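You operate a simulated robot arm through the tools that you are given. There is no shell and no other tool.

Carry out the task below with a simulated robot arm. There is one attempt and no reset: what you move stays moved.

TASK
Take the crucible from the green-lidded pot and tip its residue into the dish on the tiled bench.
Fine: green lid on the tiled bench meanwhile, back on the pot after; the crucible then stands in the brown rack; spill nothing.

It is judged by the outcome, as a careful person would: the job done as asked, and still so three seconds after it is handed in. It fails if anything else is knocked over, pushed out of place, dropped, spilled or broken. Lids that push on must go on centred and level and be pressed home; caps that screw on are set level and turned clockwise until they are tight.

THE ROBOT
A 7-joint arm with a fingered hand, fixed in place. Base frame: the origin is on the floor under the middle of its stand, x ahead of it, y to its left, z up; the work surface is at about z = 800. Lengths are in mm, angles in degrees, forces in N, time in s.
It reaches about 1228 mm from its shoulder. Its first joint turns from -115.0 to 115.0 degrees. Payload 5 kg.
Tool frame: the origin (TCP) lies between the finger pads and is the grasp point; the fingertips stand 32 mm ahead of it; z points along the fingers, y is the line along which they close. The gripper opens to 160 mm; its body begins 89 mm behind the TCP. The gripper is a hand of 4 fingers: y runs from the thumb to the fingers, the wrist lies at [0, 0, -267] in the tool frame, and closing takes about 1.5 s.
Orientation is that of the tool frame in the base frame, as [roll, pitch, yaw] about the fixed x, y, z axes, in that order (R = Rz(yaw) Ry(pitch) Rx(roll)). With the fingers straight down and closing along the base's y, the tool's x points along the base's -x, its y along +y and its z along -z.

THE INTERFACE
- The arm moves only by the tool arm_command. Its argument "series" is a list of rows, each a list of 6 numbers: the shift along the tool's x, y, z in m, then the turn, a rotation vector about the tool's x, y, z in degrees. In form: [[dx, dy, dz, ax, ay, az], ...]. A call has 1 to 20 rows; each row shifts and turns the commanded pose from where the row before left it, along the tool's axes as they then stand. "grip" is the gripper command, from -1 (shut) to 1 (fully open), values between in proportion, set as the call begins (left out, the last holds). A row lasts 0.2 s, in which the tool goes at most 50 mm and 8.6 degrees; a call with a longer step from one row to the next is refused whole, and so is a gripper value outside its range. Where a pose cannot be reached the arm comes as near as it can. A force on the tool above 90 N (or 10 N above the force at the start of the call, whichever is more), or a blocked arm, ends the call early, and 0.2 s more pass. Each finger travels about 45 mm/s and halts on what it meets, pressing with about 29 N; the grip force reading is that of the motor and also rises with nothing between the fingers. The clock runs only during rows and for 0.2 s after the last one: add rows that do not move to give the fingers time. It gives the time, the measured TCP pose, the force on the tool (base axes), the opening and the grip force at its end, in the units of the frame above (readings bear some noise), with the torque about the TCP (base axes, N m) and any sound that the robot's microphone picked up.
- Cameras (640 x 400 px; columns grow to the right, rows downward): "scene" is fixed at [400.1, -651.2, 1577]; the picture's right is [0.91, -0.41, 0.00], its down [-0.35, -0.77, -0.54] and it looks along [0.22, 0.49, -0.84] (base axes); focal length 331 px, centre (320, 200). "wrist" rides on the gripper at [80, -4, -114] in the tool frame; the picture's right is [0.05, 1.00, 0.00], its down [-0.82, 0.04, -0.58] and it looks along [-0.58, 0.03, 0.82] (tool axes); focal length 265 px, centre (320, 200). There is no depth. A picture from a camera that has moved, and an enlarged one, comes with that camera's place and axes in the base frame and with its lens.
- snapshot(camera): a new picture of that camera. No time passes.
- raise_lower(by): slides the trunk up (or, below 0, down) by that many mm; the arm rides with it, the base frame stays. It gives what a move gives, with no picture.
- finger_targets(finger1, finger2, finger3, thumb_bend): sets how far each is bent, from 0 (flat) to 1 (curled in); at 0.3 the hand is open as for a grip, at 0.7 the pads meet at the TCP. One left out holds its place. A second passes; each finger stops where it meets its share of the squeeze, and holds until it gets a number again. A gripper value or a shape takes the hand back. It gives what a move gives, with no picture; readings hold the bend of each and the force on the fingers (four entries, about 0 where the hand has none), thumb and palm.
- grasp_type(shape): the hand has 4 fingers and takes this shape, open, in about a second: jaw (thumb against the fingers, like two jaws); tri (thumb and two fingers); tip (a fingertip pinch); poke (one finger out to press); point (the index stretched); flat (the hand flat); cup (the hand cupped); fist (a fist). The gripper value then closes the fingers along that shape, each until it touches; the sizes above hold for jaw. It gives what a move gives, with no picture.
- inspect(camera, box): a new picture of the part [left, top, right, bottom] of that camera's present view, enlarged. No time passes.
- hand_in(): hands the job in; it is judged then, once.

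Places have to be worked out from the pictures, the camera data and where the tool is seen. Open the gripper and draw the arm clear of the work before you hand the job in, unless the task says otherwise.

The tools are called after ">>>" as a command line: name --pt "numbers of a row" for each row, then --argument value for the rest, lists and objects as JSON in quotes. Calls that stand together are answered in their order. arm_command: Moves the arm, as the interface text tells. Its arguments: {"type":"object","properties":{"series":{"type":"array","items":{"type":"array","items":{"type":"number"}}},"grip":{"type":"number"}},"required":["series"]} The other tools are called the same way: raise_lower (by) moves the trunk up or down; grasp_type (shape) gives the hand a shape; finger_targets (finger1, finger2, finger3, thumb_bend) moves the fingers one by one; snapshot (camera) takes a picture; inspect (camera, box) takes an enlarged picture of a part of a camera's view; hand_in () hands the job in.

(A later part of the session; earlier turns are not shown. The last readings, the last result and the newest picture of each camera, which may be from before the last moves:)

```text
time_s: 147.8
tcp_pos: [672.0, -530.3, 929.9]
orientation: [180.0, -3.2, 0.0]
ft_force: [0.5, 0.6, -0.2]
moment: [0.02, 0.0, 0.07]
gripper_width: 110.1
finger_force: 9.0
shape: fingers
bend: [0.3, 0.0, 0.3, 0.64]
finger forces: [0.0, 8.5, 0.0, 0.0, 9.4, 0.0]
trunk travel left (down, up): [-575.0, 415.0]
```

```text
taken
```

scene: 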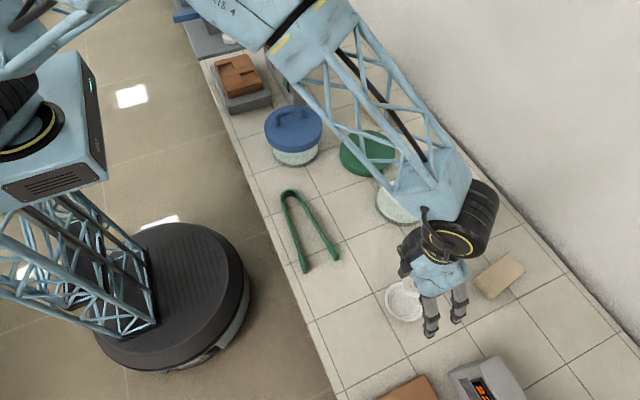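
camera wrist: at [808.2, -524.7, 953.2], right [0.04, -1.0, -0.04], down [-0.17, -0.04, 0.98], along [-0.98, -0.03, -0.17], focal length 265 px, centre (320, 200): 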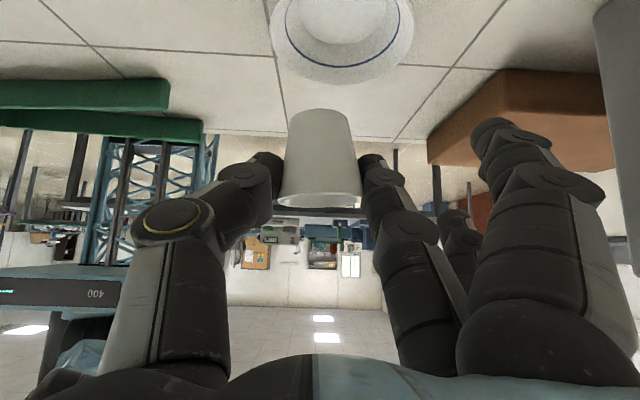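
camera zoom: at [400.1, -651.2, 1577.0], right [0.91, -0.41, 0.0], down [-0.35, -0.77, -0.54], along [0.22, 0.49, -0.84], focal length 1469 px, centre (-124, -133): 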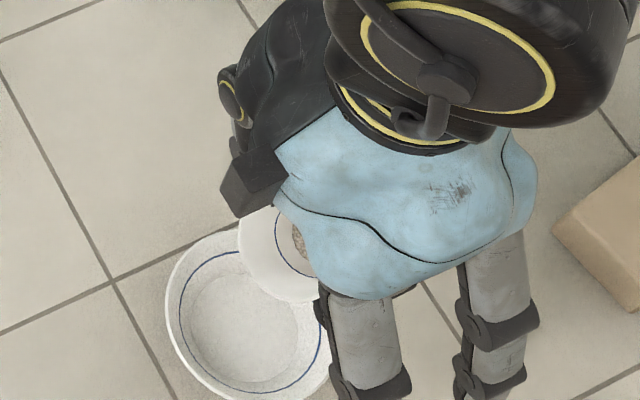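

The cup turns rigidly with the hand and nothing has moved inside. I'll now position the pouring lip over the dish at about (674,-540), z≈882.

>>> arm_command --pt "0.00705 0.00243 0.0039 0 0 0" --pt "0.00705 0.00243 0.0039 0 0 0" --pt "0.00705 0.00243 0.0039 0 0 0" --pt "0.00705 0.00243 0.0039 0 0 0" --pt "0 0 0 0 0 0"

>>> inspect --camera "wrist" --box '[190, 80, 430, 260]'

>>> inspect --camera "scene" --box '[370, 230, 470, 320]'

```text
time_s: 149.0
tcp_pos: [700.2, -541.3, 915.2]
orientation: [-179.9, -3.1, -0.1]
ft_force: [0.2, 0.5, -1.2]
moment: [0.02, -0.01, 0.0]
gripper_width: 110.3
finger_force: 9.2
shape: fingers
bend: [0.3, 0.0, 0.3, 0.64]
finger forces: [0.1, 8.6, 0.0, 0.1, 9.3, 0.0]
trunk travel left (down, up): [-575.0, 415.0]
```

```text
2.22 times, centred on (310, 170) of wrist
camera zoom: at [774.1, -534.9, 1032.8], right [0.05, -1.0, 0.0], down [-0.85, -0.04, 0.53], along [-0.53, -0.03, -0.85], focal length 590 px, centre (342, 267)
```

zoom: 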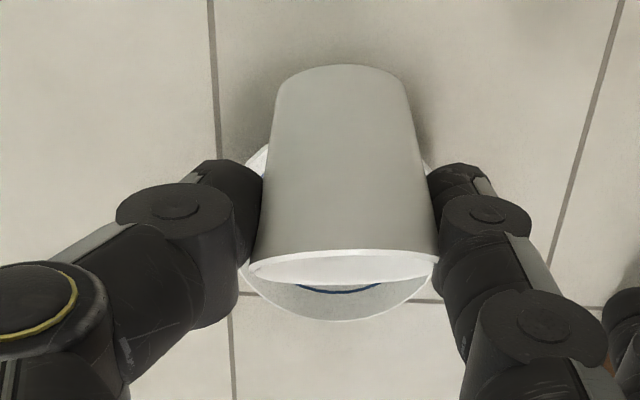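

```text
4.44 times, centred on (420, 275) of scene
camera zoom: at [400.1, -651.2, 1577.0], right [0.91, -0.41, 0.0], down [-0.35, -0.77, -0.54], along [0.22, 0.49, -0.84], focal length 1469 px, centre (-124, -133)
```

zoom: 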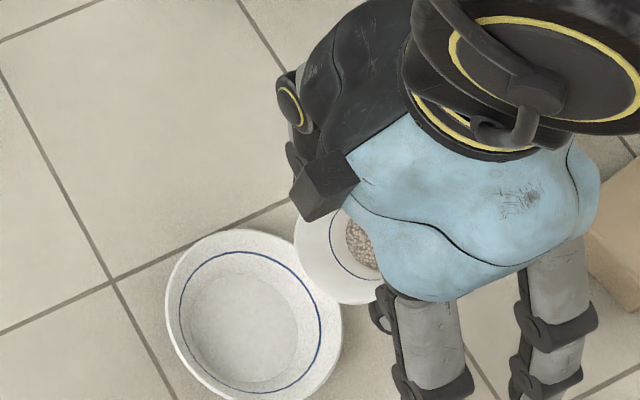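

The lip is about 10 mm beyond the dish centre in x and centred in y, so the flow, which moves toward −x, should land centrally. Tilting slowly about the lip toward 88°.

>>> arm_command --pt "-0.00234 0 -0.00193 0 4 0" --pt "-0.00234 0 -0.00193 0 4 0" --pt "-0.00234 0 -0.00193 0 4 0" --pt "-0.00234 0 -0.00193 0 4 0" --pt "-0.00234 0 -0.00193 0 4 0" --pt "-0.00234 0 -0.00193 0 4 0" --pt "-0.00234 0 -0.00193 0 4 0" --pt "0 0 0 0 0 0"

>>> inspect --camera "scene" --box '[370, 230, 470, 320]'

>>> snapshot --camera "wrist"

```text
time_s: 150.8
tcp_pos: [680.4, -539.7, 924.3]
orientation: [-180.0, -31.2, 0.0]
ft_force: [0.1, 0.1, 0.0]
moment: [0.01, 0.01, 0.02]
gripper_width: 110.2
finger_force: 9.4
shape: fingers
bend: [0.3, 0.0, 0.3, 0.64]
finger forces: [0.0, 8.5, 0.0, 0.1, 9.3, 0.0]
trunk travel left (down, up): [-575.0, 415.0]
```

```text
4.44 times, centred on (420, 275) of scene
camera zoom: at [400.1, -651.2, 1577.0], right [0.91, -0.41, 0.0], down [-0.35, -0.77, -0.54], along [0.22, 0.49, -0.84], focal length 1469 px, centre (-124, -133)
```

zoom: 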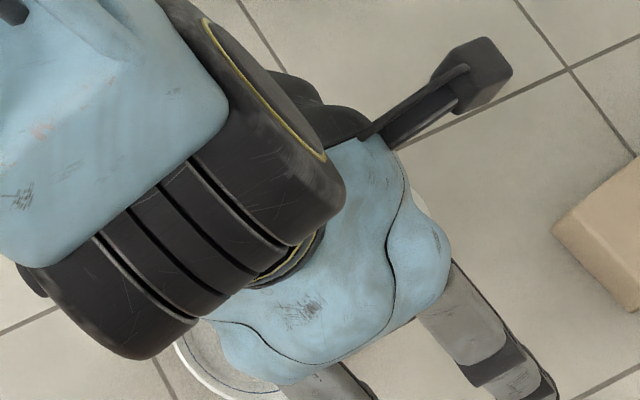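

```text
taken
camera wrist: at [691.2, -534.4, 1062.8], right [0.04, -1.0, 0.03], down [-1.0, -0.04, 0.07], along [-0.07, -0.03, -1.0], focal length 265 px, centre (320, 200)
```

wrist: 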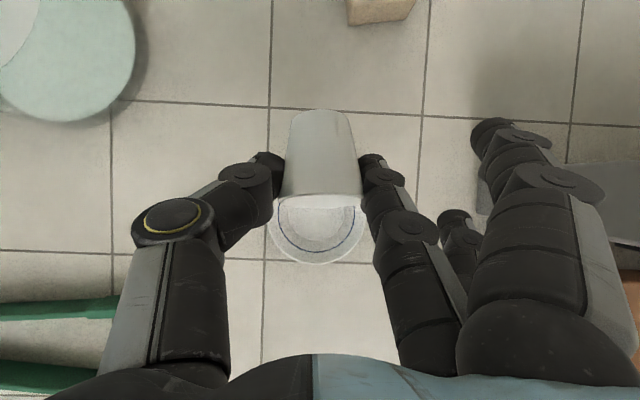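

The tilt is about 76° and the lip is right above the dish. Continuing to about 100°, when the residue should begin to flow.

>>> arm_command --pt "-0.00234 0 -0.00193 0 4 0" --pt "-0.00234 0 -0.00193 0 4 0" --pt "-0.00234 0 -0.00193 0 4 0" --pt "-0.00234 0 -0.00193 0 4 0" --pt "-0.00234 0 -0.00193 0 4 0" --pt "-0.00234 0 -0.00193 0 4 0" --pt "0 0 0 0 0 0"

>>> snapshot --camera "wrist"

>>> inspect --camera "wrist" --box '[240, 100, 400, 300]'

>>> snapshot --camera "scene"

```text
time_s: 152.4
tcp_pos: [663.0, -540.6, 923.2]
orientation: [180.0, -55.2, 0.0]
ft_force: [0.0, 0.3, -0.4]
moment: [0.01, 0.01, -0.02]
gripper_width: 110.3
finger_force: 8.6
shape: fingers
bend: [0.3, 0.0, 0.3, 0.64]
finger forces: [0.0, 8.5, 0.0, 0.0, 9.1, 0.0]
trunk travel left (down, up): [-575.0, 415.0]
```

```text
taken
camera wrist: at [615.7, -534.9, 1054.0], right [0.03, -1.0, 0.04], down [-0.94, -0.04, -0.34], along [0.34, -0.03, -0.94], focal length 265 px, centre (320, 200)
```

wrist: 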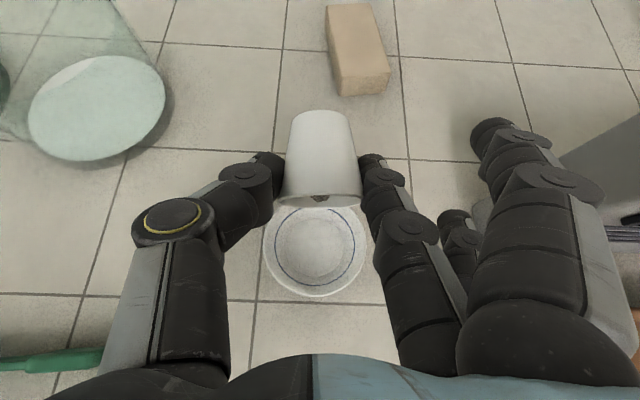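

```text
2.00 times, centred on (320, 200) of wrist
camera zoom: at [615.7, -534.9, 1054.0], right [0.03, -1.0, 0.04], down [-0.94, -0.04, -0.34], along [0.34, -0.03, -0.94], focal length 531 px, centre (320, 200)
```

zoom: 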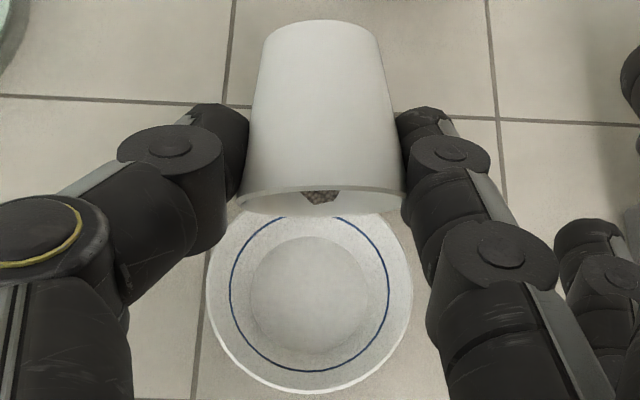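

```text
taken
```

scene: 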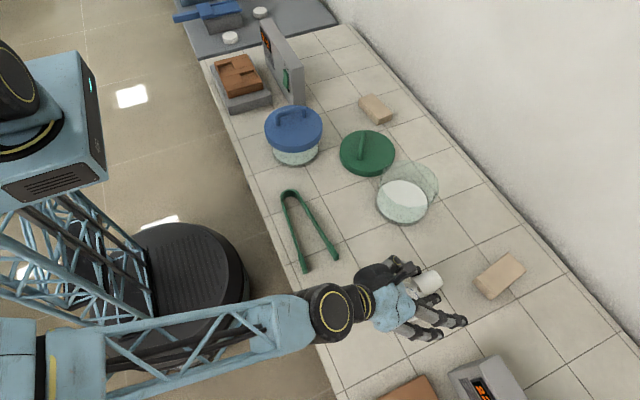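

The residue is now at the lip. I'll lower the lip about 18 mm to shorten the drop, then keep tilting slowly.

>>> arm_command --pt "-0.0045 0 0.004 0 0 0" --pt "-0.0045 0 0.004 0 0 0" --pt "-0.0045 0 0.004 0 0 0" --pt "0 0 0 0 0 0"

>>> arm_command --pt "-0.00175 0 -0.00146 0 3 0" --pt "-0.00175 0 -0.00146 0 3 0" --pt "-0.00175 0 -0.00146 0 3 0" --pt "-0.00175 0 -0.00146 0 3 0" --pt "0 0 0 0 0 0" --pt "0 0 0 0 0 0"

>>> inspect --camera "wrist" --box '[240, 100, 400, 300]'

```text
time_s: 153.4
tcp_pos: [664.8, -539.0, 905.3]
orientation: [-179.9, -55.1, 0.0]
ft_force: [0.2, -0.6, -0.2]
moment: [0.03, 0.02, -0.02]
gripper_width: 110.2
finger_force: 8.8
shape: fingers
bend: [0.3, 0.0, 0.3, 0.64]
finger forces: [0.1, 8.4, 0.0, 0.0, 9.2, 0.0]
trunk travel left (down, up): [-575.0, 415.0]
```

```text
time_s: 154.8
tcp_pos: [656.7, -539.7, 904.1]
orientation: [-179.9, -67.1, -0.1]
ft_force: [-0.3, 0.0, -0.1]
moment: [0.0, 0.03, -0.01]
gripper_width: 110.0
finger_force: 8.9
shape: fingers
bend: [0.3, 0.0, 0.3, 0.64]
finger forces: [0.0, 8.5, 0.1, 0.1, 9.2, 0.0]
trunk travel left (down, up): [-575.0, 415.0]
```

```text
2.00 times, centred on (320, 200) of wrist
camera zoom: at [583.1, -534.9, 1020.8], right [0.02, -1.0, 0.05], down [-0.85, -0.04, -0.53], along [0.53, -0.03, -0.85], focal length 531 px, centre (320, 200)
```

zoom: 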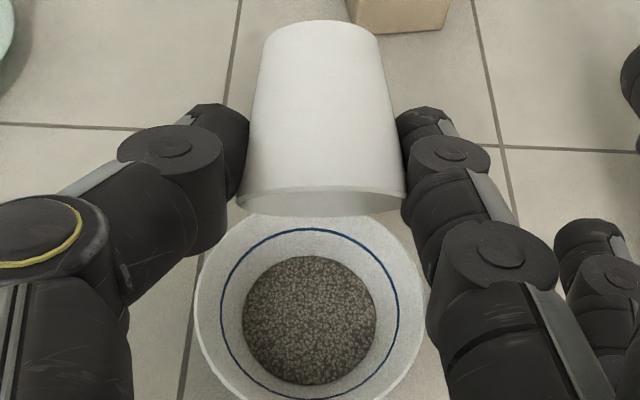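

The residue is in the dish, neatly centred. I'll tilt further to make sure the crucible is completely empty.

>>> arm_command --pt "-0.00175 0 -0.00146 0 3 0" --pt "-0.00175 0 -0.00146 0 3 0" --pt "-0.00175 0 -0.00146 0 3 0" --pt "-0.00175 0 -0.00146 0 3 0" --pt "-0.00175 0 -0.00146 0 3 0" --pt "-0.00175 0 -0.00146 0 3 0" --pt "-0.00175 0 -0.00146 0 3 0" --pt "-0.00175 0 -0.00146 0 3 0" --pt "0 0 0 0 0 0" --pt "0 0 0 0 0 0" --pt "0 0 0 0 0 0"

>>> snapshot --camera "wrist"

>>> inspect --camera "scene" --box '[370, 230, 470, 320]'

```text
time_s: 156.7
tcp_pos: [668.4, -534.9, 931.7]
orientation: [110.7, -81.2, 74.2]
ft_force: [0.3, -0.3, -1.6]
moment: [-0.02, 0.04, 0.01]
gripper_width: 109.9
finger_force: 8.9
shape: fingers
bend: [0.3, 0.0, 0.3, 0.64]
finger forces: [0.0, 8.6, 0.0, 0.0, 9.4, 0.0]
trunk travel left (down, up): [-575.0, 415.0]
stopped in row 9: the arm was blocked; the commanded pose is now the measured one
```

```text
taken
camera wrist: at [557.5, -527.7, 1014.7], right [0.09, -0.98, 0.19], down [-0.6, -0.21, -0.77], along [0.79, -0.05, -0.61], focal length 265 px, centre (320, 200)
```

wrist: 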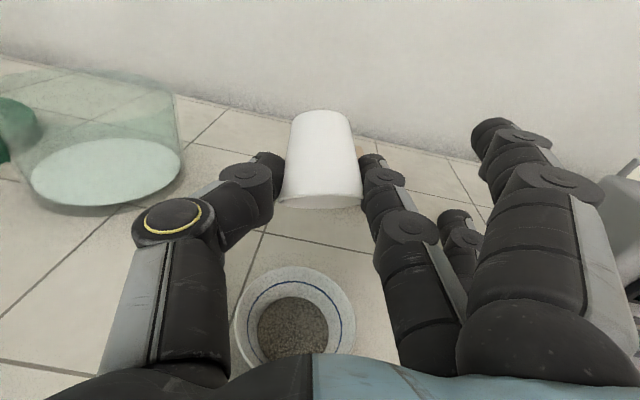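

```text
4.44 times, centred on (420, 275) of scene
camera zoom: at [400.1, -651.2, 1577.0], right [0.91, -0.41, 0.0], down [-0.35, -0.77, -0.54], along [0.22, 0.49, -0.84], focal length 1469 px, centre (-124, -133)
```

zoom: 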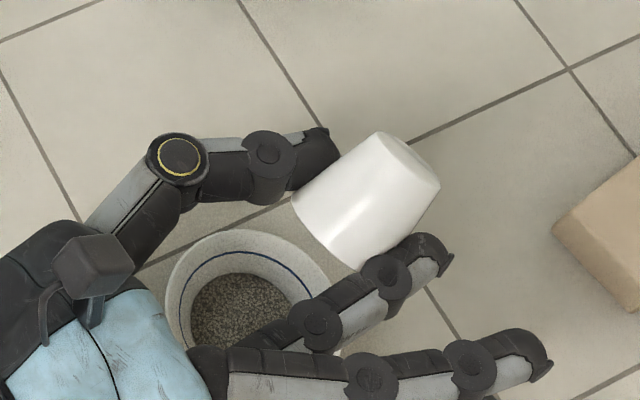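

The arm reported being blocked and shifted a little; the tool forces are near zero. I'll check the whole scene for anything touched.

>>> snapshot --camera "scene"

>>> inspect --camera "scene" --box '[240, 180, 440, 340]'

```text
taken
```

scene: 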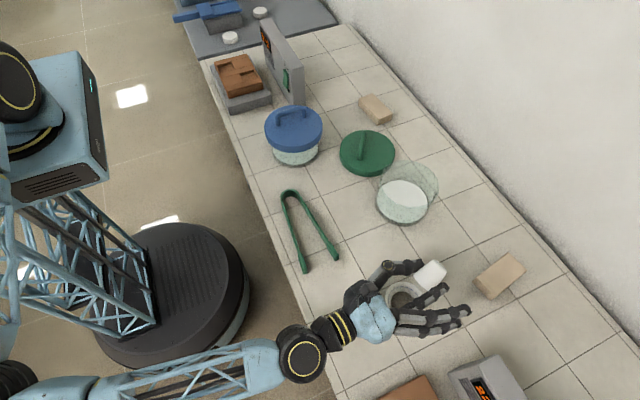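

```text
2.50 times, centred on (340, 260) of scene
camera zoom: at [400.1, -651.2, 1577.0], right [0.91, -0.41, 0.0], down [-0.35, -0.77, -0.54], along [0.22, 0.49, -0.84], focal length 826 px, centre (270, 50)
```

zoom: 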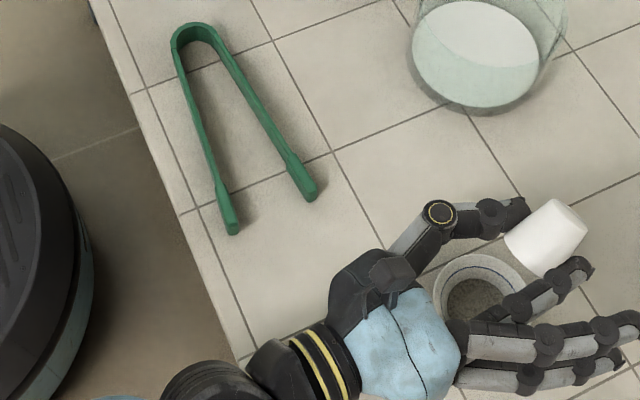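

Only the wrist housing met the bench edge; nothing was displaced and the residue is in the dish. I'll rise, undo the roll, and meanwhile take a close look at the rack.

>>> arm_command --pt "0.012 0.002 -0.001 0 0 0" --pt "0.02 0.003 -0.001 0 0 0" --pt "0.02 0.003 -0.001 0 0 0" --pt "0.02 0.003 -0.001 0 0 0" --pt "0.02 0.003 -0.001 0 0 0" --pt "0 0 0 0 0 4.2" --pt "0 0 0 0 0 4.3" --pt "0 0 0 0 0 0"

>>> snapshot --camera "wrist"

>>> inspect --camera "scene" --box '[205, 45, 285, 115]'

>>> inspect --camera "scene" --box '[370, 270, 450, 330]'

```text
time_s: 158.5
tcp_pos: [674.4, -527.1, 1015.5]
orientation: [-154.2, -87.1, -20.6]
ft_force: [0.0, 1.0, -0.8]
moment: [-0.02, -0.03, 0.0]
gripper_width: 110.0
finger_force: 9.5
shape: fingers
bend: [0.3, 0.0, 0.3, 0.64]
finger forces: [0.1, 8.6, 0.1, 0.1, 9.3, 0.0]
trunk travel left (down, up): [-575.0, 415.0]
```

```text
taken
camera wrist: at [564.0, -533.6, 1100.7], right [0.09, -1.0, 0.03], down [-0.61, -0.08, -0.79], along [0.79, 0.06, -0.61], focal length 265 px, centre (320, 200)
```

wrist: 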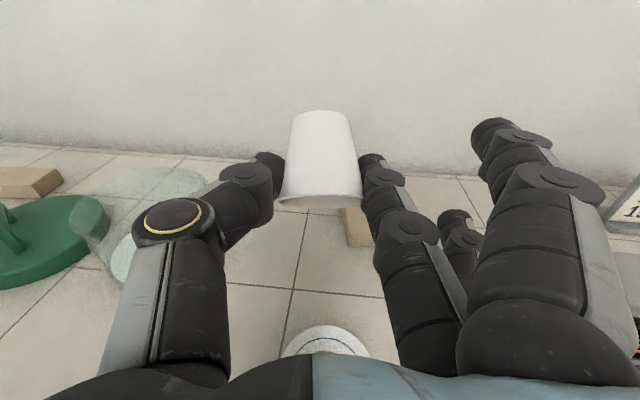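

```text
5.71 times, centred on (245, 80) of scene
camera zoom: at [400.1, -651.2, 1577.0], right [0.91, -0.41, 0.0], down [-0.35, -0.77, -0.54], along [0.22, 0.49, -0.84], focal length 1889 px, centre (749, 886)
```

zoom: 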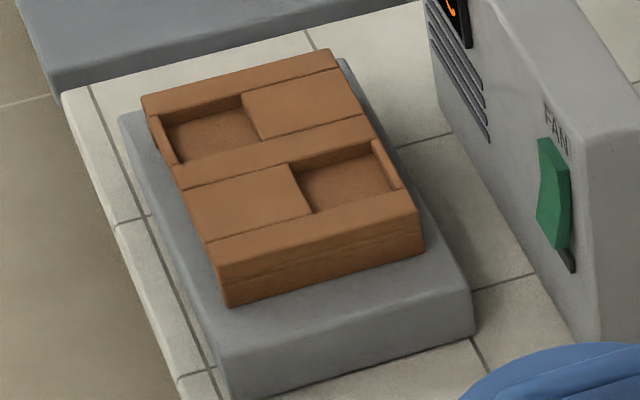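

```text
6.67 times, centred on (410, 300) of scene
camera zoom: at [400.1, -651.2, 1577.0], right [0.91, -0.41, 0.0], down [-0.35, -0.77, -0.54], along [0.22, 0.49, -0.84], focal length 2204 px, centre (-280, -467)
```

zoom: 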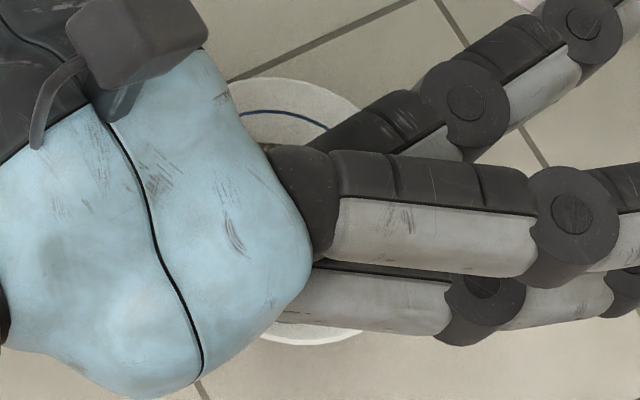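

The rack's pockets are about 53 mm square and shallow, with one near (509,380) and its top around z≈873. I'll rotate the hand back to pointing down, high above the dish, and check that the crucible is empty.

>>> arm_command --pt "0.01 0 0 0 -7.9 0" --pt "0 0 0 0 -7.9 0" --pt "0 0 0 0 -7.9 0" --pt "0 0 0 0 -7.9 0" --pt "0 0 0 0 -7.9 0" --pt "0 0 0 0 -7.9 0" --pt "0 0 0 0 -7.9 0" --pt "0 0 0 0 -7.9 0" --pt "0 0 0 0 -7.9 0" --pt "0 0 0 0 -7.9 0" --pt "0 0 0 0 -7.9 0" --pt "0 0 0 0 0 0"

>>> snapshot --camera "wrist"

>>> inspect --camera "scene" --box '[370, 220, 470, 320]'

```text
time_s: 161.1
tcp_pos: [660.4, -542.8, 1034.8]
orientation: [-179.5, -0.1, 3.8]
ft_force: [0.4, 0.6, -0.1]
moment: [-0.01, 0.03, -0.02]
gripper_width: 109.5
finger_force: 8.3
shape: fingers
bend: [0.3, 0.0, 0.3, 0.64]
finger forces: [0.0, 7.7, 0.1, 0.1, 8.6, 0.0]
trunk travel left (down, up): [-575.0, 415.0]
```

```text
taken
camera wrist: at [740.2, -534.0, 1147.1], right [0.12, -0.99, -0.01], down [-0.81, -0.1, 0.58], along [-0.57, -0.06, -0.82], focal length 265 px, centre (320, 200)
```

wrist: 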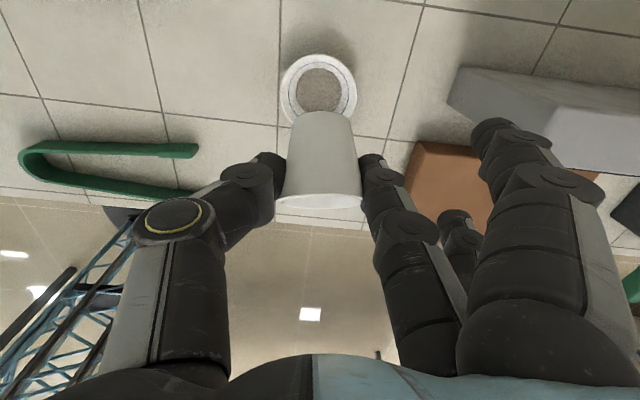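

```text
4.00 times, centred on (420, 270) of scene
camera zoom: at [400.1, -651.2, 1577.0], right [0.91, -0.41, 0.0], down [-0.35, -0.77, -0.54], along [0.22, 0.49, -0.84], focal length 1322 px, centre (-80, -80)
```

zoom: 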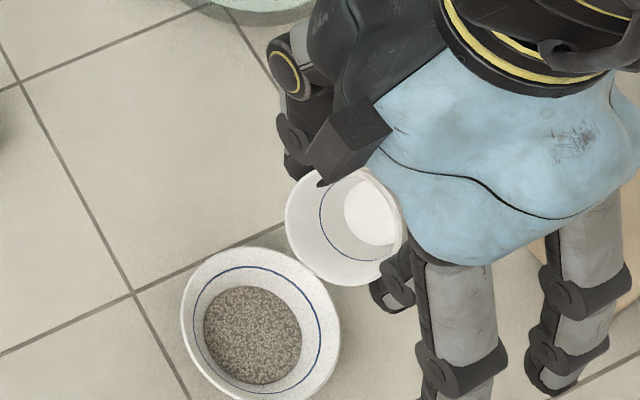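

The crucible is clean and empty, and the residue is all in the dish. Now I'll raise it and turn the hand to yaw 180° for the trip to the rack.

>>> arm_command --pt "0 0 -0.02 0 0 0" --pt "0 0 -0.02 0 0 0" --pt "0 0 -0.02 0 0 -8" --pt "0 0 -0.02 0 0 -8" --pt "0 0 0 0 0 -8" --pt "0 0 0 0 0 -8" --pt "0 0 0 0 0 -8" --pt "0 0 0 0 0 -8" --pt "0 0 0 0 0 -8" --pt "0 0 0 0 0 -8" --pt "0 0 0 0 0 -8" --pt "0 0 0 0 0 -8" --pt "0 0 0 0 0 -8" --pt "0 0 0 0 0 -8" --pt "0 0 0 0 0 -8" --pt "0 0 0 0 0 -8" --pt "0 0 0 0 0 -8" --pt "0 0 0 0 0 -8" --pt "0 0 0 0 0 -8" --pt "0 0 0 0 0 0"

>>> arm_command --pt "0 0 0 0 0 -8" --pt "0 0 0 0 0 -8" --pt "0 0 0 0 0 -8" --pt "0 0 0 0 0 -8" --pt "0 0 0 0 0 -8" --pt "0 0 0 0 0 0"

>>> snapshot --camera "wrist"

```text
time_s: 165.3
tcp_pos: [660.6, -544.3, 1114.0]
orientation: [179.5, -0.1, 140.0]
ft_force: [-0.5, 0.7, -0.8]
moment: [0.0, 0.0, -0.01]
gripper_width: 109.3
finger_force: 8.4
shape: fingers
bend: [0.3, 0.0, 0.3, 0.64]
finger forces: [0.0, 7.6, 0.0, 0.0, 8.4, 0.0]
trunk travel left (down, up): [-575.0, 415.0]
```

```text
time_s: 166.7
tcp_pos: [661.0, -543.9, 1113.9]
orientation: [179.6, 0.2, -180.0]
ft_force: [0.3, 0.1, -0.9]
moment: [-0.01, 0.03, 0.0]
gripper_width: 109.4
finger_force: 8.4
shape: fingers
bend: [0.3, 0.0, 0.3, 0.64]
finger forces: [0.0, 7.6, 0.0, 0.0, 8.6, 0.1]
trunk travel left (down, up): [-575.0, 415.0]
```

```text
taken
camera wrist: at [580.2, -548.1, 1226.5], right [-0.05, 1.0, 0.01], down [0.81, 0.04, 0.58], along [0.58, 0.04, -0.81], focal length 265 px, centre (320, 200)
```

wrist: 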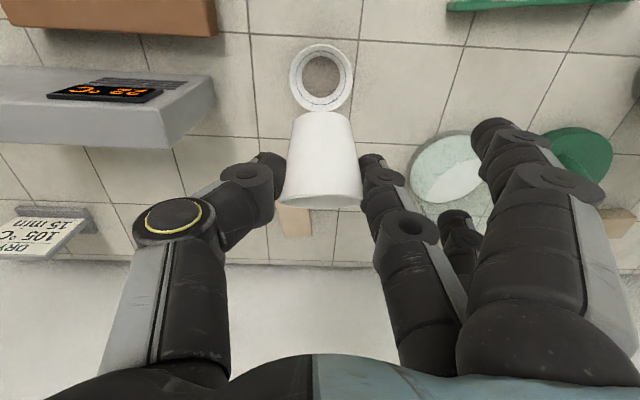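

Now carrying the empty crucible across toward the rack, well above everything.

>>> arm_command --pt "0.003 0.02 0 0 0 0" --pt "0.0053 0.039 0 0 0 0" --pt "0.0053 0.039 0 0 0 0" --pt "0.0053 0.039 0 0 0 0" --pt "0.0053 0.039 0 0 0 0" --pt "0.0053 0.039 0 0 0 0" --pt "0.0053 0.039 0 0 0 0" --pt "0.0053 0.039 0 0 0 0" --pt "0.0053 0.039 0 0 0 0" --pt "0.0053 0.039 0 0 0 0" --pt "0.0053 0.039 0 0 0 0" --pt "0.0053 0.039 0 0 0 0" --pt "0.0053 0.039 0 0 0 0" --pt "0.0053 0.039 0 0 0 0" --pt "0.0053 0.039 0 0 0 0" --pt "0.0053 0.039 0 0 0 0" --pt "0.0053 0.039 0 0 0 0" --pt "0.0053 0.039 0 0 0 0" --pt "0.0053 0.039 0 0 0 0" --pt "0 0 0 0 0 0"

>>> snapshot --camera "wrist"

>>> snapshot --camera "scene"

```text
time_s: 170.9
tcp_pos: [564.8, 177.9, 1118.4]
orientation: [179.5, 0.0, 179.7]
ft_force: [-0.4, 0.1, -1.2]
moment: [0.03, -0.02, 0.02]
gripper_width: 108.8
finger_force: 7.5
shape: fingers
bend: [0.3, 0.0, 0.3, 0.64]
finger forces: [0.0, 7.7, 0.1, 0.0, 8.3, 0.0]
trunk travel left (down, up): [-575.0, 415.0]
```

```text
taken
camera wrist: at [482.6, 174.5, 1232.2], right [-0.05, 1.0, 0.01], down [0.81, 0.03, 0.58], along [0.58, 0.04, -0.81], focal length 265 px, centre (320, 200)
```

wrist: 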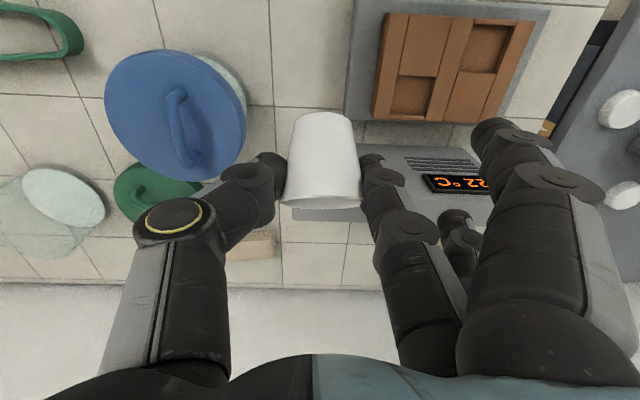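

```text
taken
```

scene: 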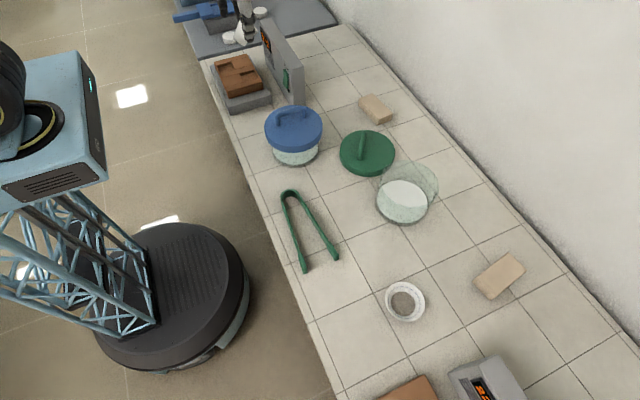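

The rest of the scene is intact. I'll zoom in on the rack from here to measure its pockets.

>>> inspect --camera "wrist" --box '[340, 0, 560, 140]'

>>> inspect --camera "scene" --box '[205, 45, 285, 115]'

```text
2.86 times, centred on (450, 70) of wrist
camera zoom: at [482.6, 174.5, 1232.2], right [-0.05, 1.0, 0.01], down [0.81, 0.03, 0.58], along [0.58, 0.04, -0.81], focal length 758 px, centre (-51, 571)
```

zoom: 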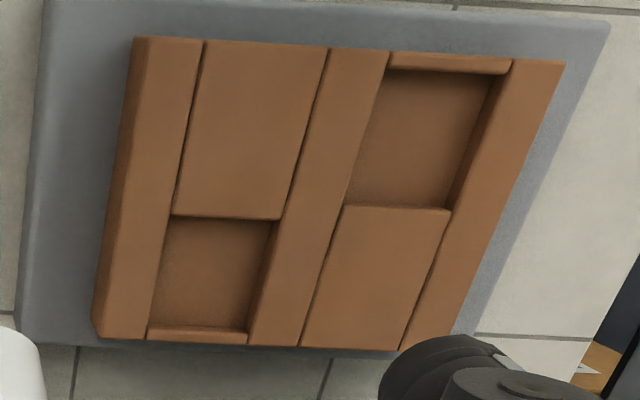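

```text
5.71 times, centred on (245, 80) of scene
camera zoom: at [400.1, -651.2, 1577.0], right [0.91, -0.41, 0.0], down [-0.35, -0.77, -0.54], along [0.22, 0.49, -0.84], focal length 1889 px, centre (749, 886)
```

zoom: 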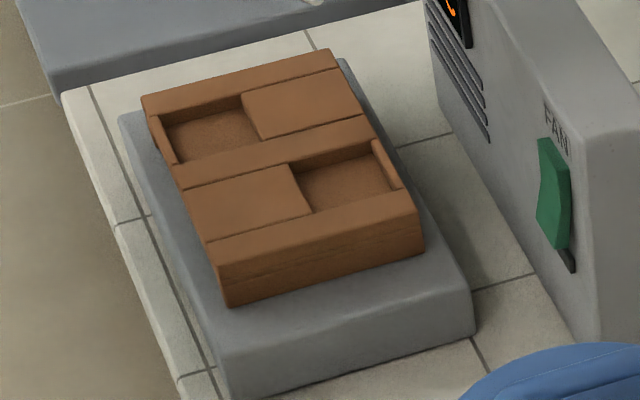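

The pockets are at about A (508,372) and B (566,298), with the rack top at z≈878 and about 11 mm deep. I'll turn to yaw −90° and lean so the crucible is upright, ready for pocket A.

>>> arm_command --pt "0 0 0 0 0 -8.2" --pt "0 0 0 0 0 -8.2" --pt "0 0 0 0 0 -8.2" --pt "0 0 0 0 0 -8.2" --pt "0 0 0 0 0 -8.2" --pt "0 0 0 0 0 -8.2" --pt "0 0 0 0 0 -8.2" --pt "0 0 0 0 0 -8.2" --pt "0 0 0 0 0 -8.2" --pt "0 0 0 0 0 -8.2" --pt "0 0 0 0 0 -7.7" --pt "0 0 0 0 -7.5 0" --pt "0 0 0 0 -7.5 0" --pt "0 0 0 0 -7.5 0" --pt "0 0 0 0 -7.5 0" --pt "0 0 0 0 -7.5 0" --pt "0 0 0 0 -7.5 0" --pt "0 0 0 0 0 0"

>>> snapshot --camera "wrist"

>>> snapshot --camera "scene"

```text
time_s: 174.7
tcp_pos: [563.4, 177.5, 1120.8]
orientation: [-179.7, 45.6, -90.2]
ft_force: [-0.1, -0.6, -0.7]
moment: [0.03, -0.02, 0.02]
gripper_width: 108.9
finger_force: 8.3
shape: fingers
bend: [0.3, 0.0, 0.3, 0.64]
finger forces: [0.0, 7.5, 0.0, 0.1, 8.1, 0.0]
trunk travel left (down, up): [-575.0, 415.0]
```

```text
taken
camera wrist: at [566.7, 42.3, 1141.9], right [-1.0, -0.03, -0.04], down [-0.04, 0.16, 0.99], along [-0.02, 0.99, -0.16], focal length 265 px, centre (320, 200)
```

wrist: 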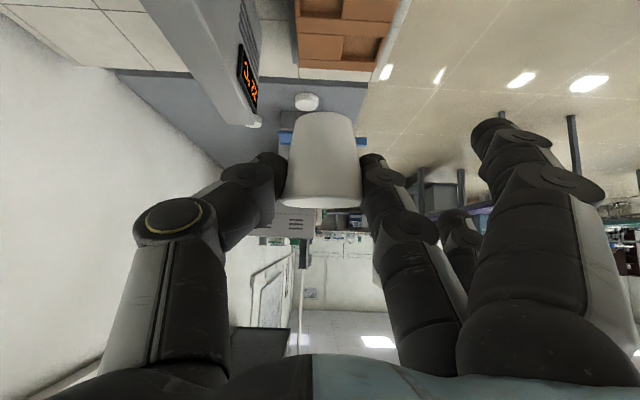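

```text
taken
```

scene: 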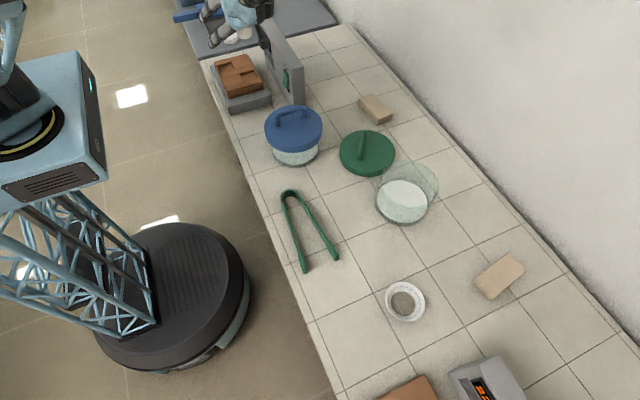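

The crucible is upright in the hand. Moving over pocket A and then down to a viewing height.

>>> arm_command --pt "-0.0154 0.0069 0.0157 0 0 0" --pt "-0.0154 0.0069 0.0157 0 0 0" --pt "-0.0154 0.0069 0.0157 0 0 0" --pt "-0.0154 0.0069 0.0157 0 0 0" --pt "-0.0154 0.0069 0.0157 0 0 0" --pt "-0.0154 0.0069 0.0157 0 0 0" --pt "-0.0154 0.0069 0.0157 0 0 0" --pt "-0.0154 0.0069 0.0157 0 0 0" --pt "0.0143 0 0.014 0 0 0" --pt "0.0143 0 0.014 0 0 0" --pt "0.0143 0 0.014 0 0 0" --pt "0.0143 0 0.014 0 0 0" --pt "0.0143 0 0.014 0 0 0" --pt "0 0 0 0 0 0"

>>> snapshot --camera "wrist"

>>> inspect --camera "scene" --box '[200, 20, 300, 120]'

```text
time_s: 177.7
tcp_pos: [509.9, 355.1, 1019.6]
orientation: [-179.7, 45.5, -90.4]
ft_force: [-0.6, 0.2, -0.4]
moment: [-0.01, 0.03, 0.0]
gripper_width: 108.5
finger_force: 7.8
shape: fingers
bend: [0.3, 0.0, 0.3, 0.64]
finger forces: [0.0, 7.7, 0.0, 0.0, 8.3, 0.0]
trunk travel left (down, up): [-575.0, 415.0]
```

```text
taken
camera wrist: at [513.3, 218.3, 1040.7], right [-1.0, -0.03, -0.04], down [-0.04, 0.16, 0.99], along [-0.02, 0.99, -0.16], focal length 265 px, centre (320, 200)
```

wrist: 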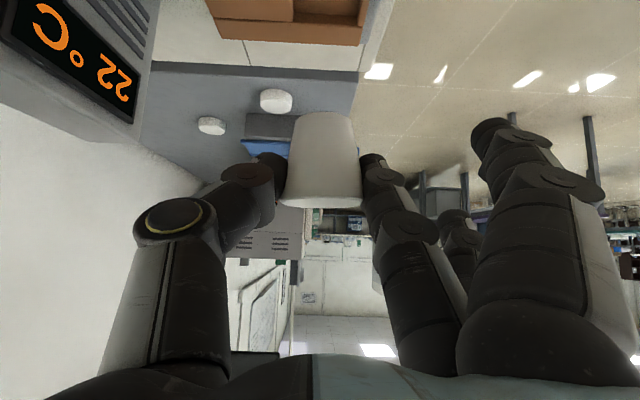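

```text
4.00 times, centred on (250, 70) of scene
camera zoom: at [400.1, -651.2, 1577.0], right [0.91, -0.41, 0.0], down [-0.35, -0.77, -0.54], along [0.22, 0.49, -0.84], focal length 1322 px, centre (600, 720)
```

zoom: 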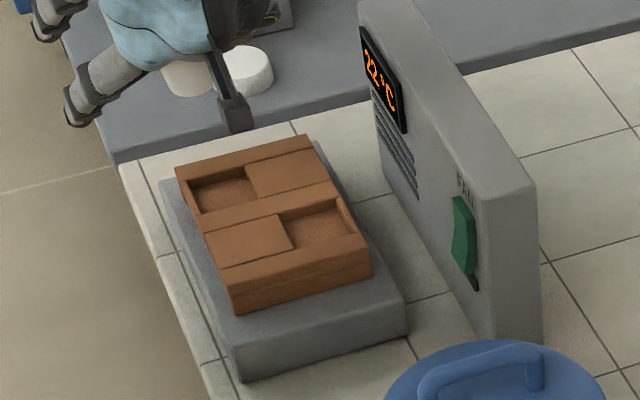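

Lowering further so the rack comes into the wrist camera's view below the crucible.

>>> arm_command --pt "0.0093 0 0.0091 0 0 0" --pt "0.0093 0 0.0091 0 0 0" --pt "0.0093 0 0.0091 0 0 0" --pt "0.0093 0 0.0091 0 0 0" --pt "0.0072 0 0.007 0 0 0" --pt "0 0 0 0 0 0"

>>> snapshot --camera "wrist"

>>> inspect --camera "wrist" --box '[200, 0, 440, 180]'

>>> inspect --camera "scene" --box '[200, 20, 300, 120]'

```text
time_s: 179.1
tcp_pos: [511.9, 356.4, 958.6]
orientation: [-179.8, 45.6, -90.3]
ft_force: [-0.7, 0.0, 0.6]
moment: [-0.01, -0.03, -0.03]
gripper_width: 108.6
finger_force: 7.7
shape: fingers
bend: [0.3, 0.0, 0.3, 0.64]
finger forces: [0.0, 7.5, 0.0, 0.0, 8.2, 0.0]
trunk travel left (down, up): [-575.0, 415.0]
```

```text
taken
camera wrist: at [513.8, 218.2, 979.2], right [-1.0, -0.03, -0.04], down [-0.04, 0.16, 0.99], along [-0.02, 0.99, -0.16], focal length 265 px, centre (320, 200)
```

wrist: 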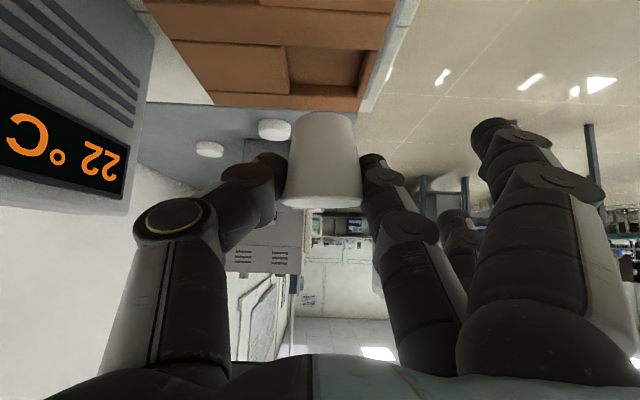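

```text
2.22 times, centred on (320, 90) of wrist
camera zoom: at [513.8, 218.2, 979.2], right [-1.0, -0.03, -0.04], down [-0.04, 0.16, 0.99], along [-0.02, 0.99, -0.16], focal length 590 px, centre (320, 444)
```

zoom: 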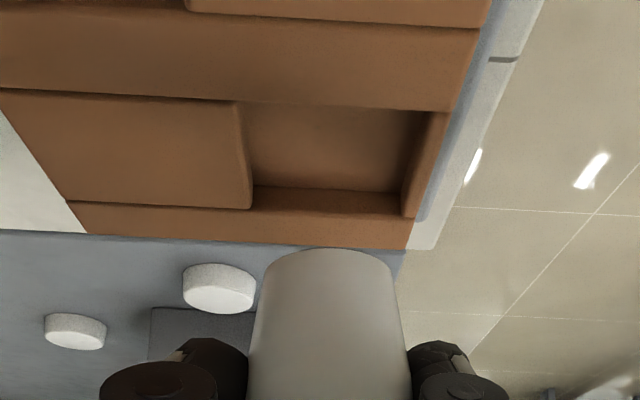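

```text
4.00 times, centred on (250, 70) of scene
camera zoom: at [400.1, -651.2, 1577.0], right [0.91, -0.41, 0.0], down [-0.35, -0.77, -0.54], along [0.22, 0.49, -0.84], focal length 1322 px, centre (600, 720)
```

zoom: 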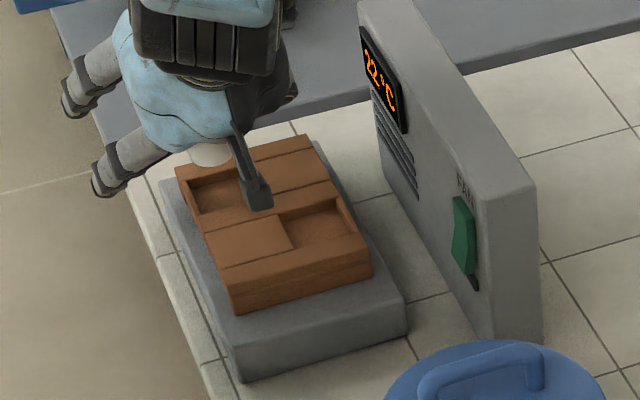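

The crucible is lined up with pocket A (pocket centre about (510,373), cup about (511,374)). Lowering 22 mm and checking again.

>>> arm_command --pt "0.0039 0 0.0038 0 0 0" --pt "0.0039 0 0.0038 0 0 0" --pt "0.0039 0 0.0038 0 0 0" --pt "0.0039 0 0.0038 0 0 0" --pt "0 0 0 0 0 0"

>>> inspect --camera "wrist" --box '[200, 0, 440, 180]'

>>> inspect --camera "scene" --box '[205, 40, 285, 110]'

```text
time_s: 180.3
tcp_pos: [510.7, 354.2, 936.0]
orientation: [-179.8, 45.5, -90.2]
ft_force: [-0.4, -0.3, -0.8]
moment: [0.0, -0.01, -0.02]
gripper_width: 108.5
finger_force: 8.1
shape: fingers
bend: [0.3, 0.0, 0.3, 0.64]
finger forces: [0.1, 7.6, 0.0, 0.1, 8.1, 0.0]
trunk travel left (down, up): [-575.0, 415.0]
```

```text
2.22 times, centred on (320, 90) of wrist
camera zoom: at [513.4, 217.9, 957.7], right [-1.0, -0.03, -0.04], down [-0.04, 0.16, 0.99], along [-0.02, 0.99, -0.16], focal length 590 px, centre (320, 444)
```

zoom: 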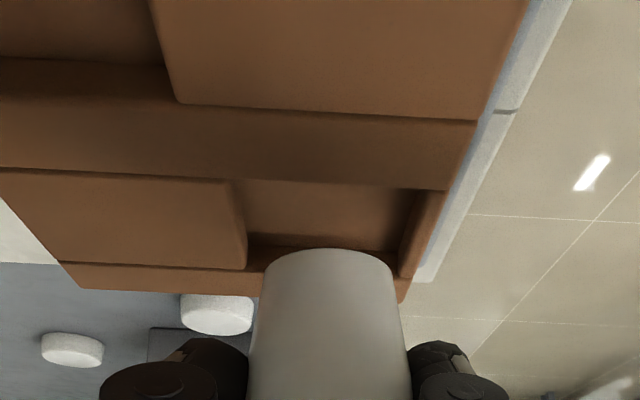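

```text
5.71 times, centred on (245, 75) of scene
camera zoom: at [400.1, -651.2, 1577.0], right [0.91, -0.41, 0.0], down [-0.35, -0.77, -0.54], along [0.22, 0.49, -0.84], focal length 1889 px, centre (749, 914)
```

zoom: 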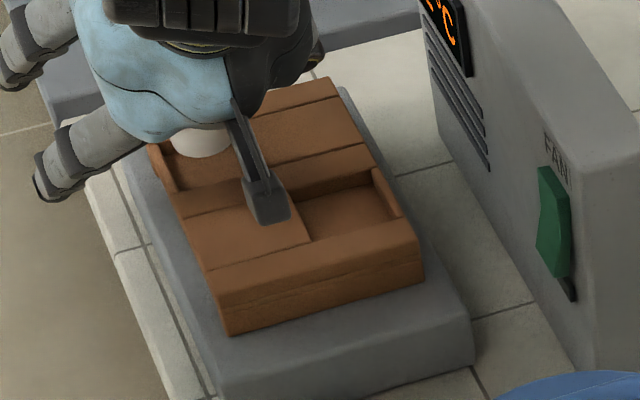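

Still well lined up. I'll go 6 mm lower so that the cup base and rack top nearly share a plane, then compare directly.

>>> arm_command --pt "0.0021 0 0.0021 0 0 0" --pt "0.0021 0 0.0021 0 0 0" --pt "0 0 0 0 0 0"

>>> inspect --camera "wrist" --box '[230, 40, 410, 175]'

>>> inspect --camera "scene" --box '[215, 50, 265, 90]'

```text
time_s: 181.1
tcp_pos: [511.0, 354.4, 929.1]
orientation: [-179.8, 45.5, -90.3]
ft_force: [-0.9, 0.2, -0.5]
moment: [-0.03, 0.01, 0.02]
gripper_width: 108.8
finger_force: 7.9
shape: fingers
bend: [0.3, 0.0, 0.3, 0.64]
finger forces: [0.0, 7.6, 0.1, 0.0, 8.0, 0.0]
trunk travel left (down, up): [-575.0, 415.0]
```

```text
2.96 times, centred on (320, 108) of wrist
camera zoom: at [513.6, 218.2, 951.8], right [-1.0, -0.03, -0.04], down [-0.04, 0.16, 0.99], along [-0.02, 0.99, -0.16], focal length 786 px, centre (320, 474)
```

zoom: 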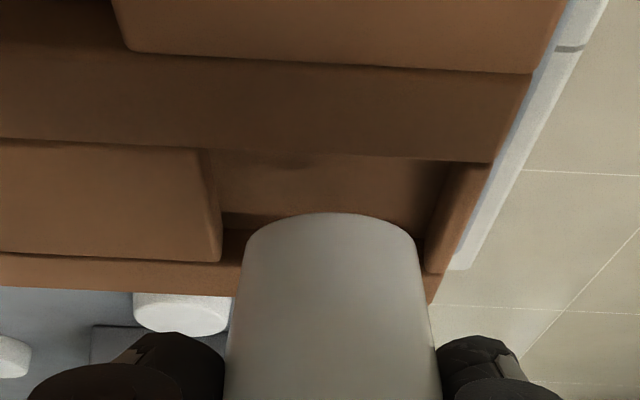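

```text
10.00 times, centred on (240, 70) of scene
camera zoom: at [400.1, -651.2, 1577.0], right [0.91, -0.41, 0.0], down [-0.35, -0.77, -0.54], along [0.22, 0.49, -0.84], focal length 3306 px, centre (1120, 1500)
```

zoom: 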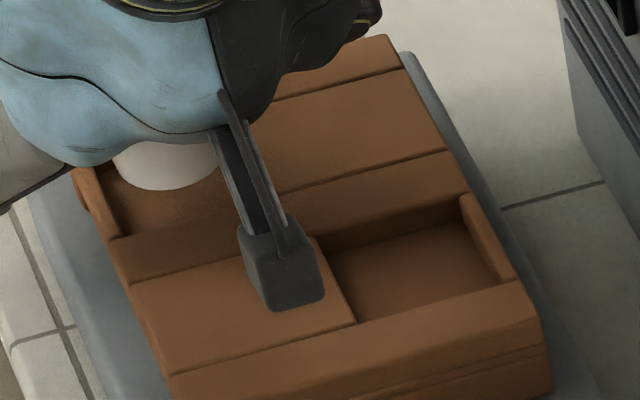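

I'll compare the cup's pose in the hand with the earlier view, to see whether it has slipped at all.

>>> inspect --camera "wrist" --box '[190, 80, 430, 260]'

```text
2.22 times, centred on (310, 170) of wrist
camera zoom: at [513.6, 218.2, 951.8], right [-1.0, -0.03, -0.04], down [-0.04, 0.16, 0.99], along [-0.02, 0.99, -0.16], focal length 590 px, centre (342, 267)
```

zoom: 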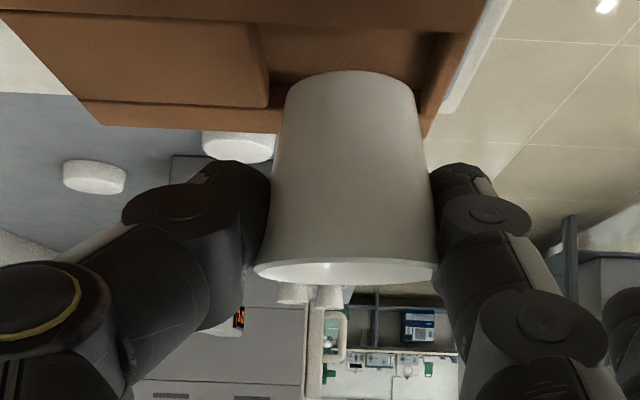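

Only a tiny settling in the grip. Lowering into the pocket in small steps while watching the force.

>>> arm_command --pt "0.001 -0.001 -0.001 0 0 0" --pt "0.0021 0 0.0021 0 0 0" --pt "0 0 0 0 0 0"

>>> arm_command --pt "0.0021 0 0.0021 0 0 0" --pt "0 0 0 0 0 0"

>>> inspect --camera "wrist" --box '[230, 40, 410, 175]'

```text
time_s: 181.9
tcp_pos: [511.1, 352.5, 926.7]
orientation: [-179.8, 45.5, -90.3]
ft_force: [-0.3, 0.1, 0.4]
moment: [-0.02, -0.01, -0.01]
gripper_width: 108.7
finger_force: 7.4
shape: fingers
bend: [0.3, 0.0, 0.3, 0.64]
finger forces: [0.0, 7.6, 0.0, 0.0, 8.1, 0.1]
trunk travel left (down, up): [-575.0, 415.0]
```

```text
time_s: 182.5
tcp_pos: [512.1, 352.3, 924.7]
orientation: [-179.8, 45.5, -90.3]
ft_force: [0.0, 0.4, 0.0]
moment: [0.0, -0.01, 0.02]
gripper_width: 108.6
finger_force: 7.8
shape: fingers
bend: [0.3, 0.0, 0.3, 0.64]
finger forces: [0.0, 7.7, 0.1, 0.1, 8.1, 0.0]
trunk travel left (down, up): [-575.0, 415.0]
```

```text
2.96 times, centred on (320, 108) of wrist
camera zoom: at [514.4, 216.7, 945.7], right [-1.0, -0.03, -0.04], down [-0.04, 0.16, 0.99], along [-0.02, 0.99, -0.16], focal length 786 px, centre (320, 474)
```

zoom: 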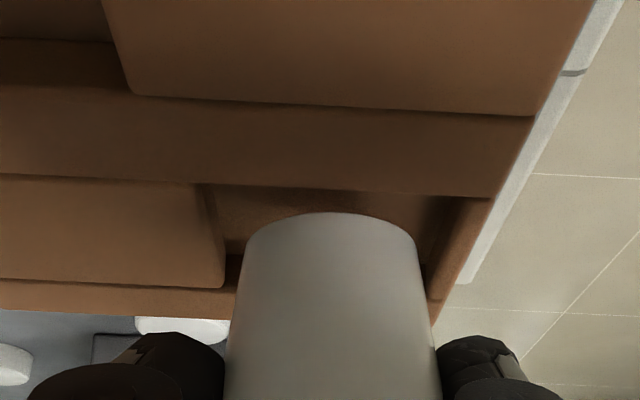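

No contact yet, and the base is going into the pocket. Continuing in small steps.

>>> arm_command --pt "0.0014 0 0.0014 0 0 0" --pt "0 0 0 0 0 0"

>>> arm_command --pt "0.0014 0 0.0014 0 0 0" --pt "0 0 0 0 0 0"

>>> arm_command --pt "0.0014 0 0.0014 0 0 0" --pt "0 0 0 0 0 0"

>>> inspect --camera "wrist" --box '[230, 40, 410, 175]'

```text
time_s: 183.1
tcp_pos: [510.8, 354.1, 921.6]
orientation: [-179.8, 45.5, -90.2]
ft_force: [0.0, 0.3, -0.8]
moment: [-0.01, -0.02, -0.01]
gripper_width: 108.5
finger_force: 8.3
shape: fingers
bend: [0.3, 0.0, 0.3, 0.64]
finger forces: [0.1, 7.6, 0.1, 0.0, 8.1, 0.0]
trunk travel left (down, up): [-575.0, 415.0]
```

```text
time_s: 183.7
tcp_pos: [511.5, 352.2, 920.4]
orientation: [-179.8, 45.6, -90.3]
ft_force: [0.0, -0.2, -1.2]
moment: [0.01, 0.01, 0.01]
gripper_width: 108.5
finger_force: 8.0
shape: fingers
bend: [0.3, 0.0, 0.3, 0.64]
finger forces: [0.1, 7.6, 0.1, 0.1, 8.0, 0.0]
trunk travel left (down, up): [-575.0, 415.0]
```

```text
time_s: 184.3
tcp_pos: [511.8, 353.5, 919.3]
orientation: [-179.8, 45.5, -90.3]
ft_force: [0.1, -0.5, -0.3]
moment: [-0.03, 0.0, 0.0]
gripper_width: 108.7
finger_force: 7.7
shape: fingers
bend: [0.3, 0.0, 0.3, 0.64]
finger forces: [0.0, 7.6, 0.0, 0.1, 8.1, 0.1]
trunk travel left (down, up): [-575.0, 415.0]
```

```text
2.96 times, centred on (320, 108) of wrist
camera zoom: at [514.4, 216.5, 939.6], right [-1.0, -0.03, -0.04], down [-0.04, 0.16, 0.99], along [-0.02, 0.99, -0.16], focal length 786 px, centre (320, 474)
```

zoom: 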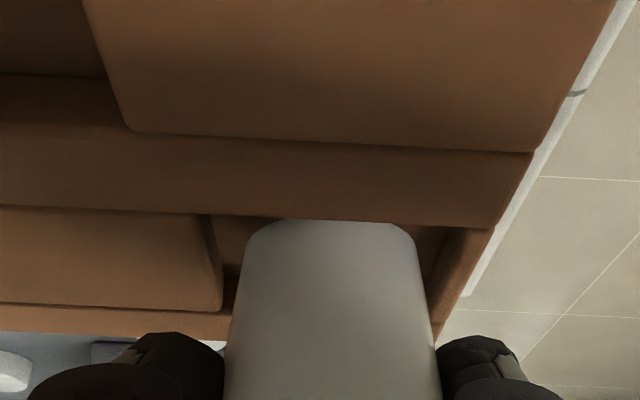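

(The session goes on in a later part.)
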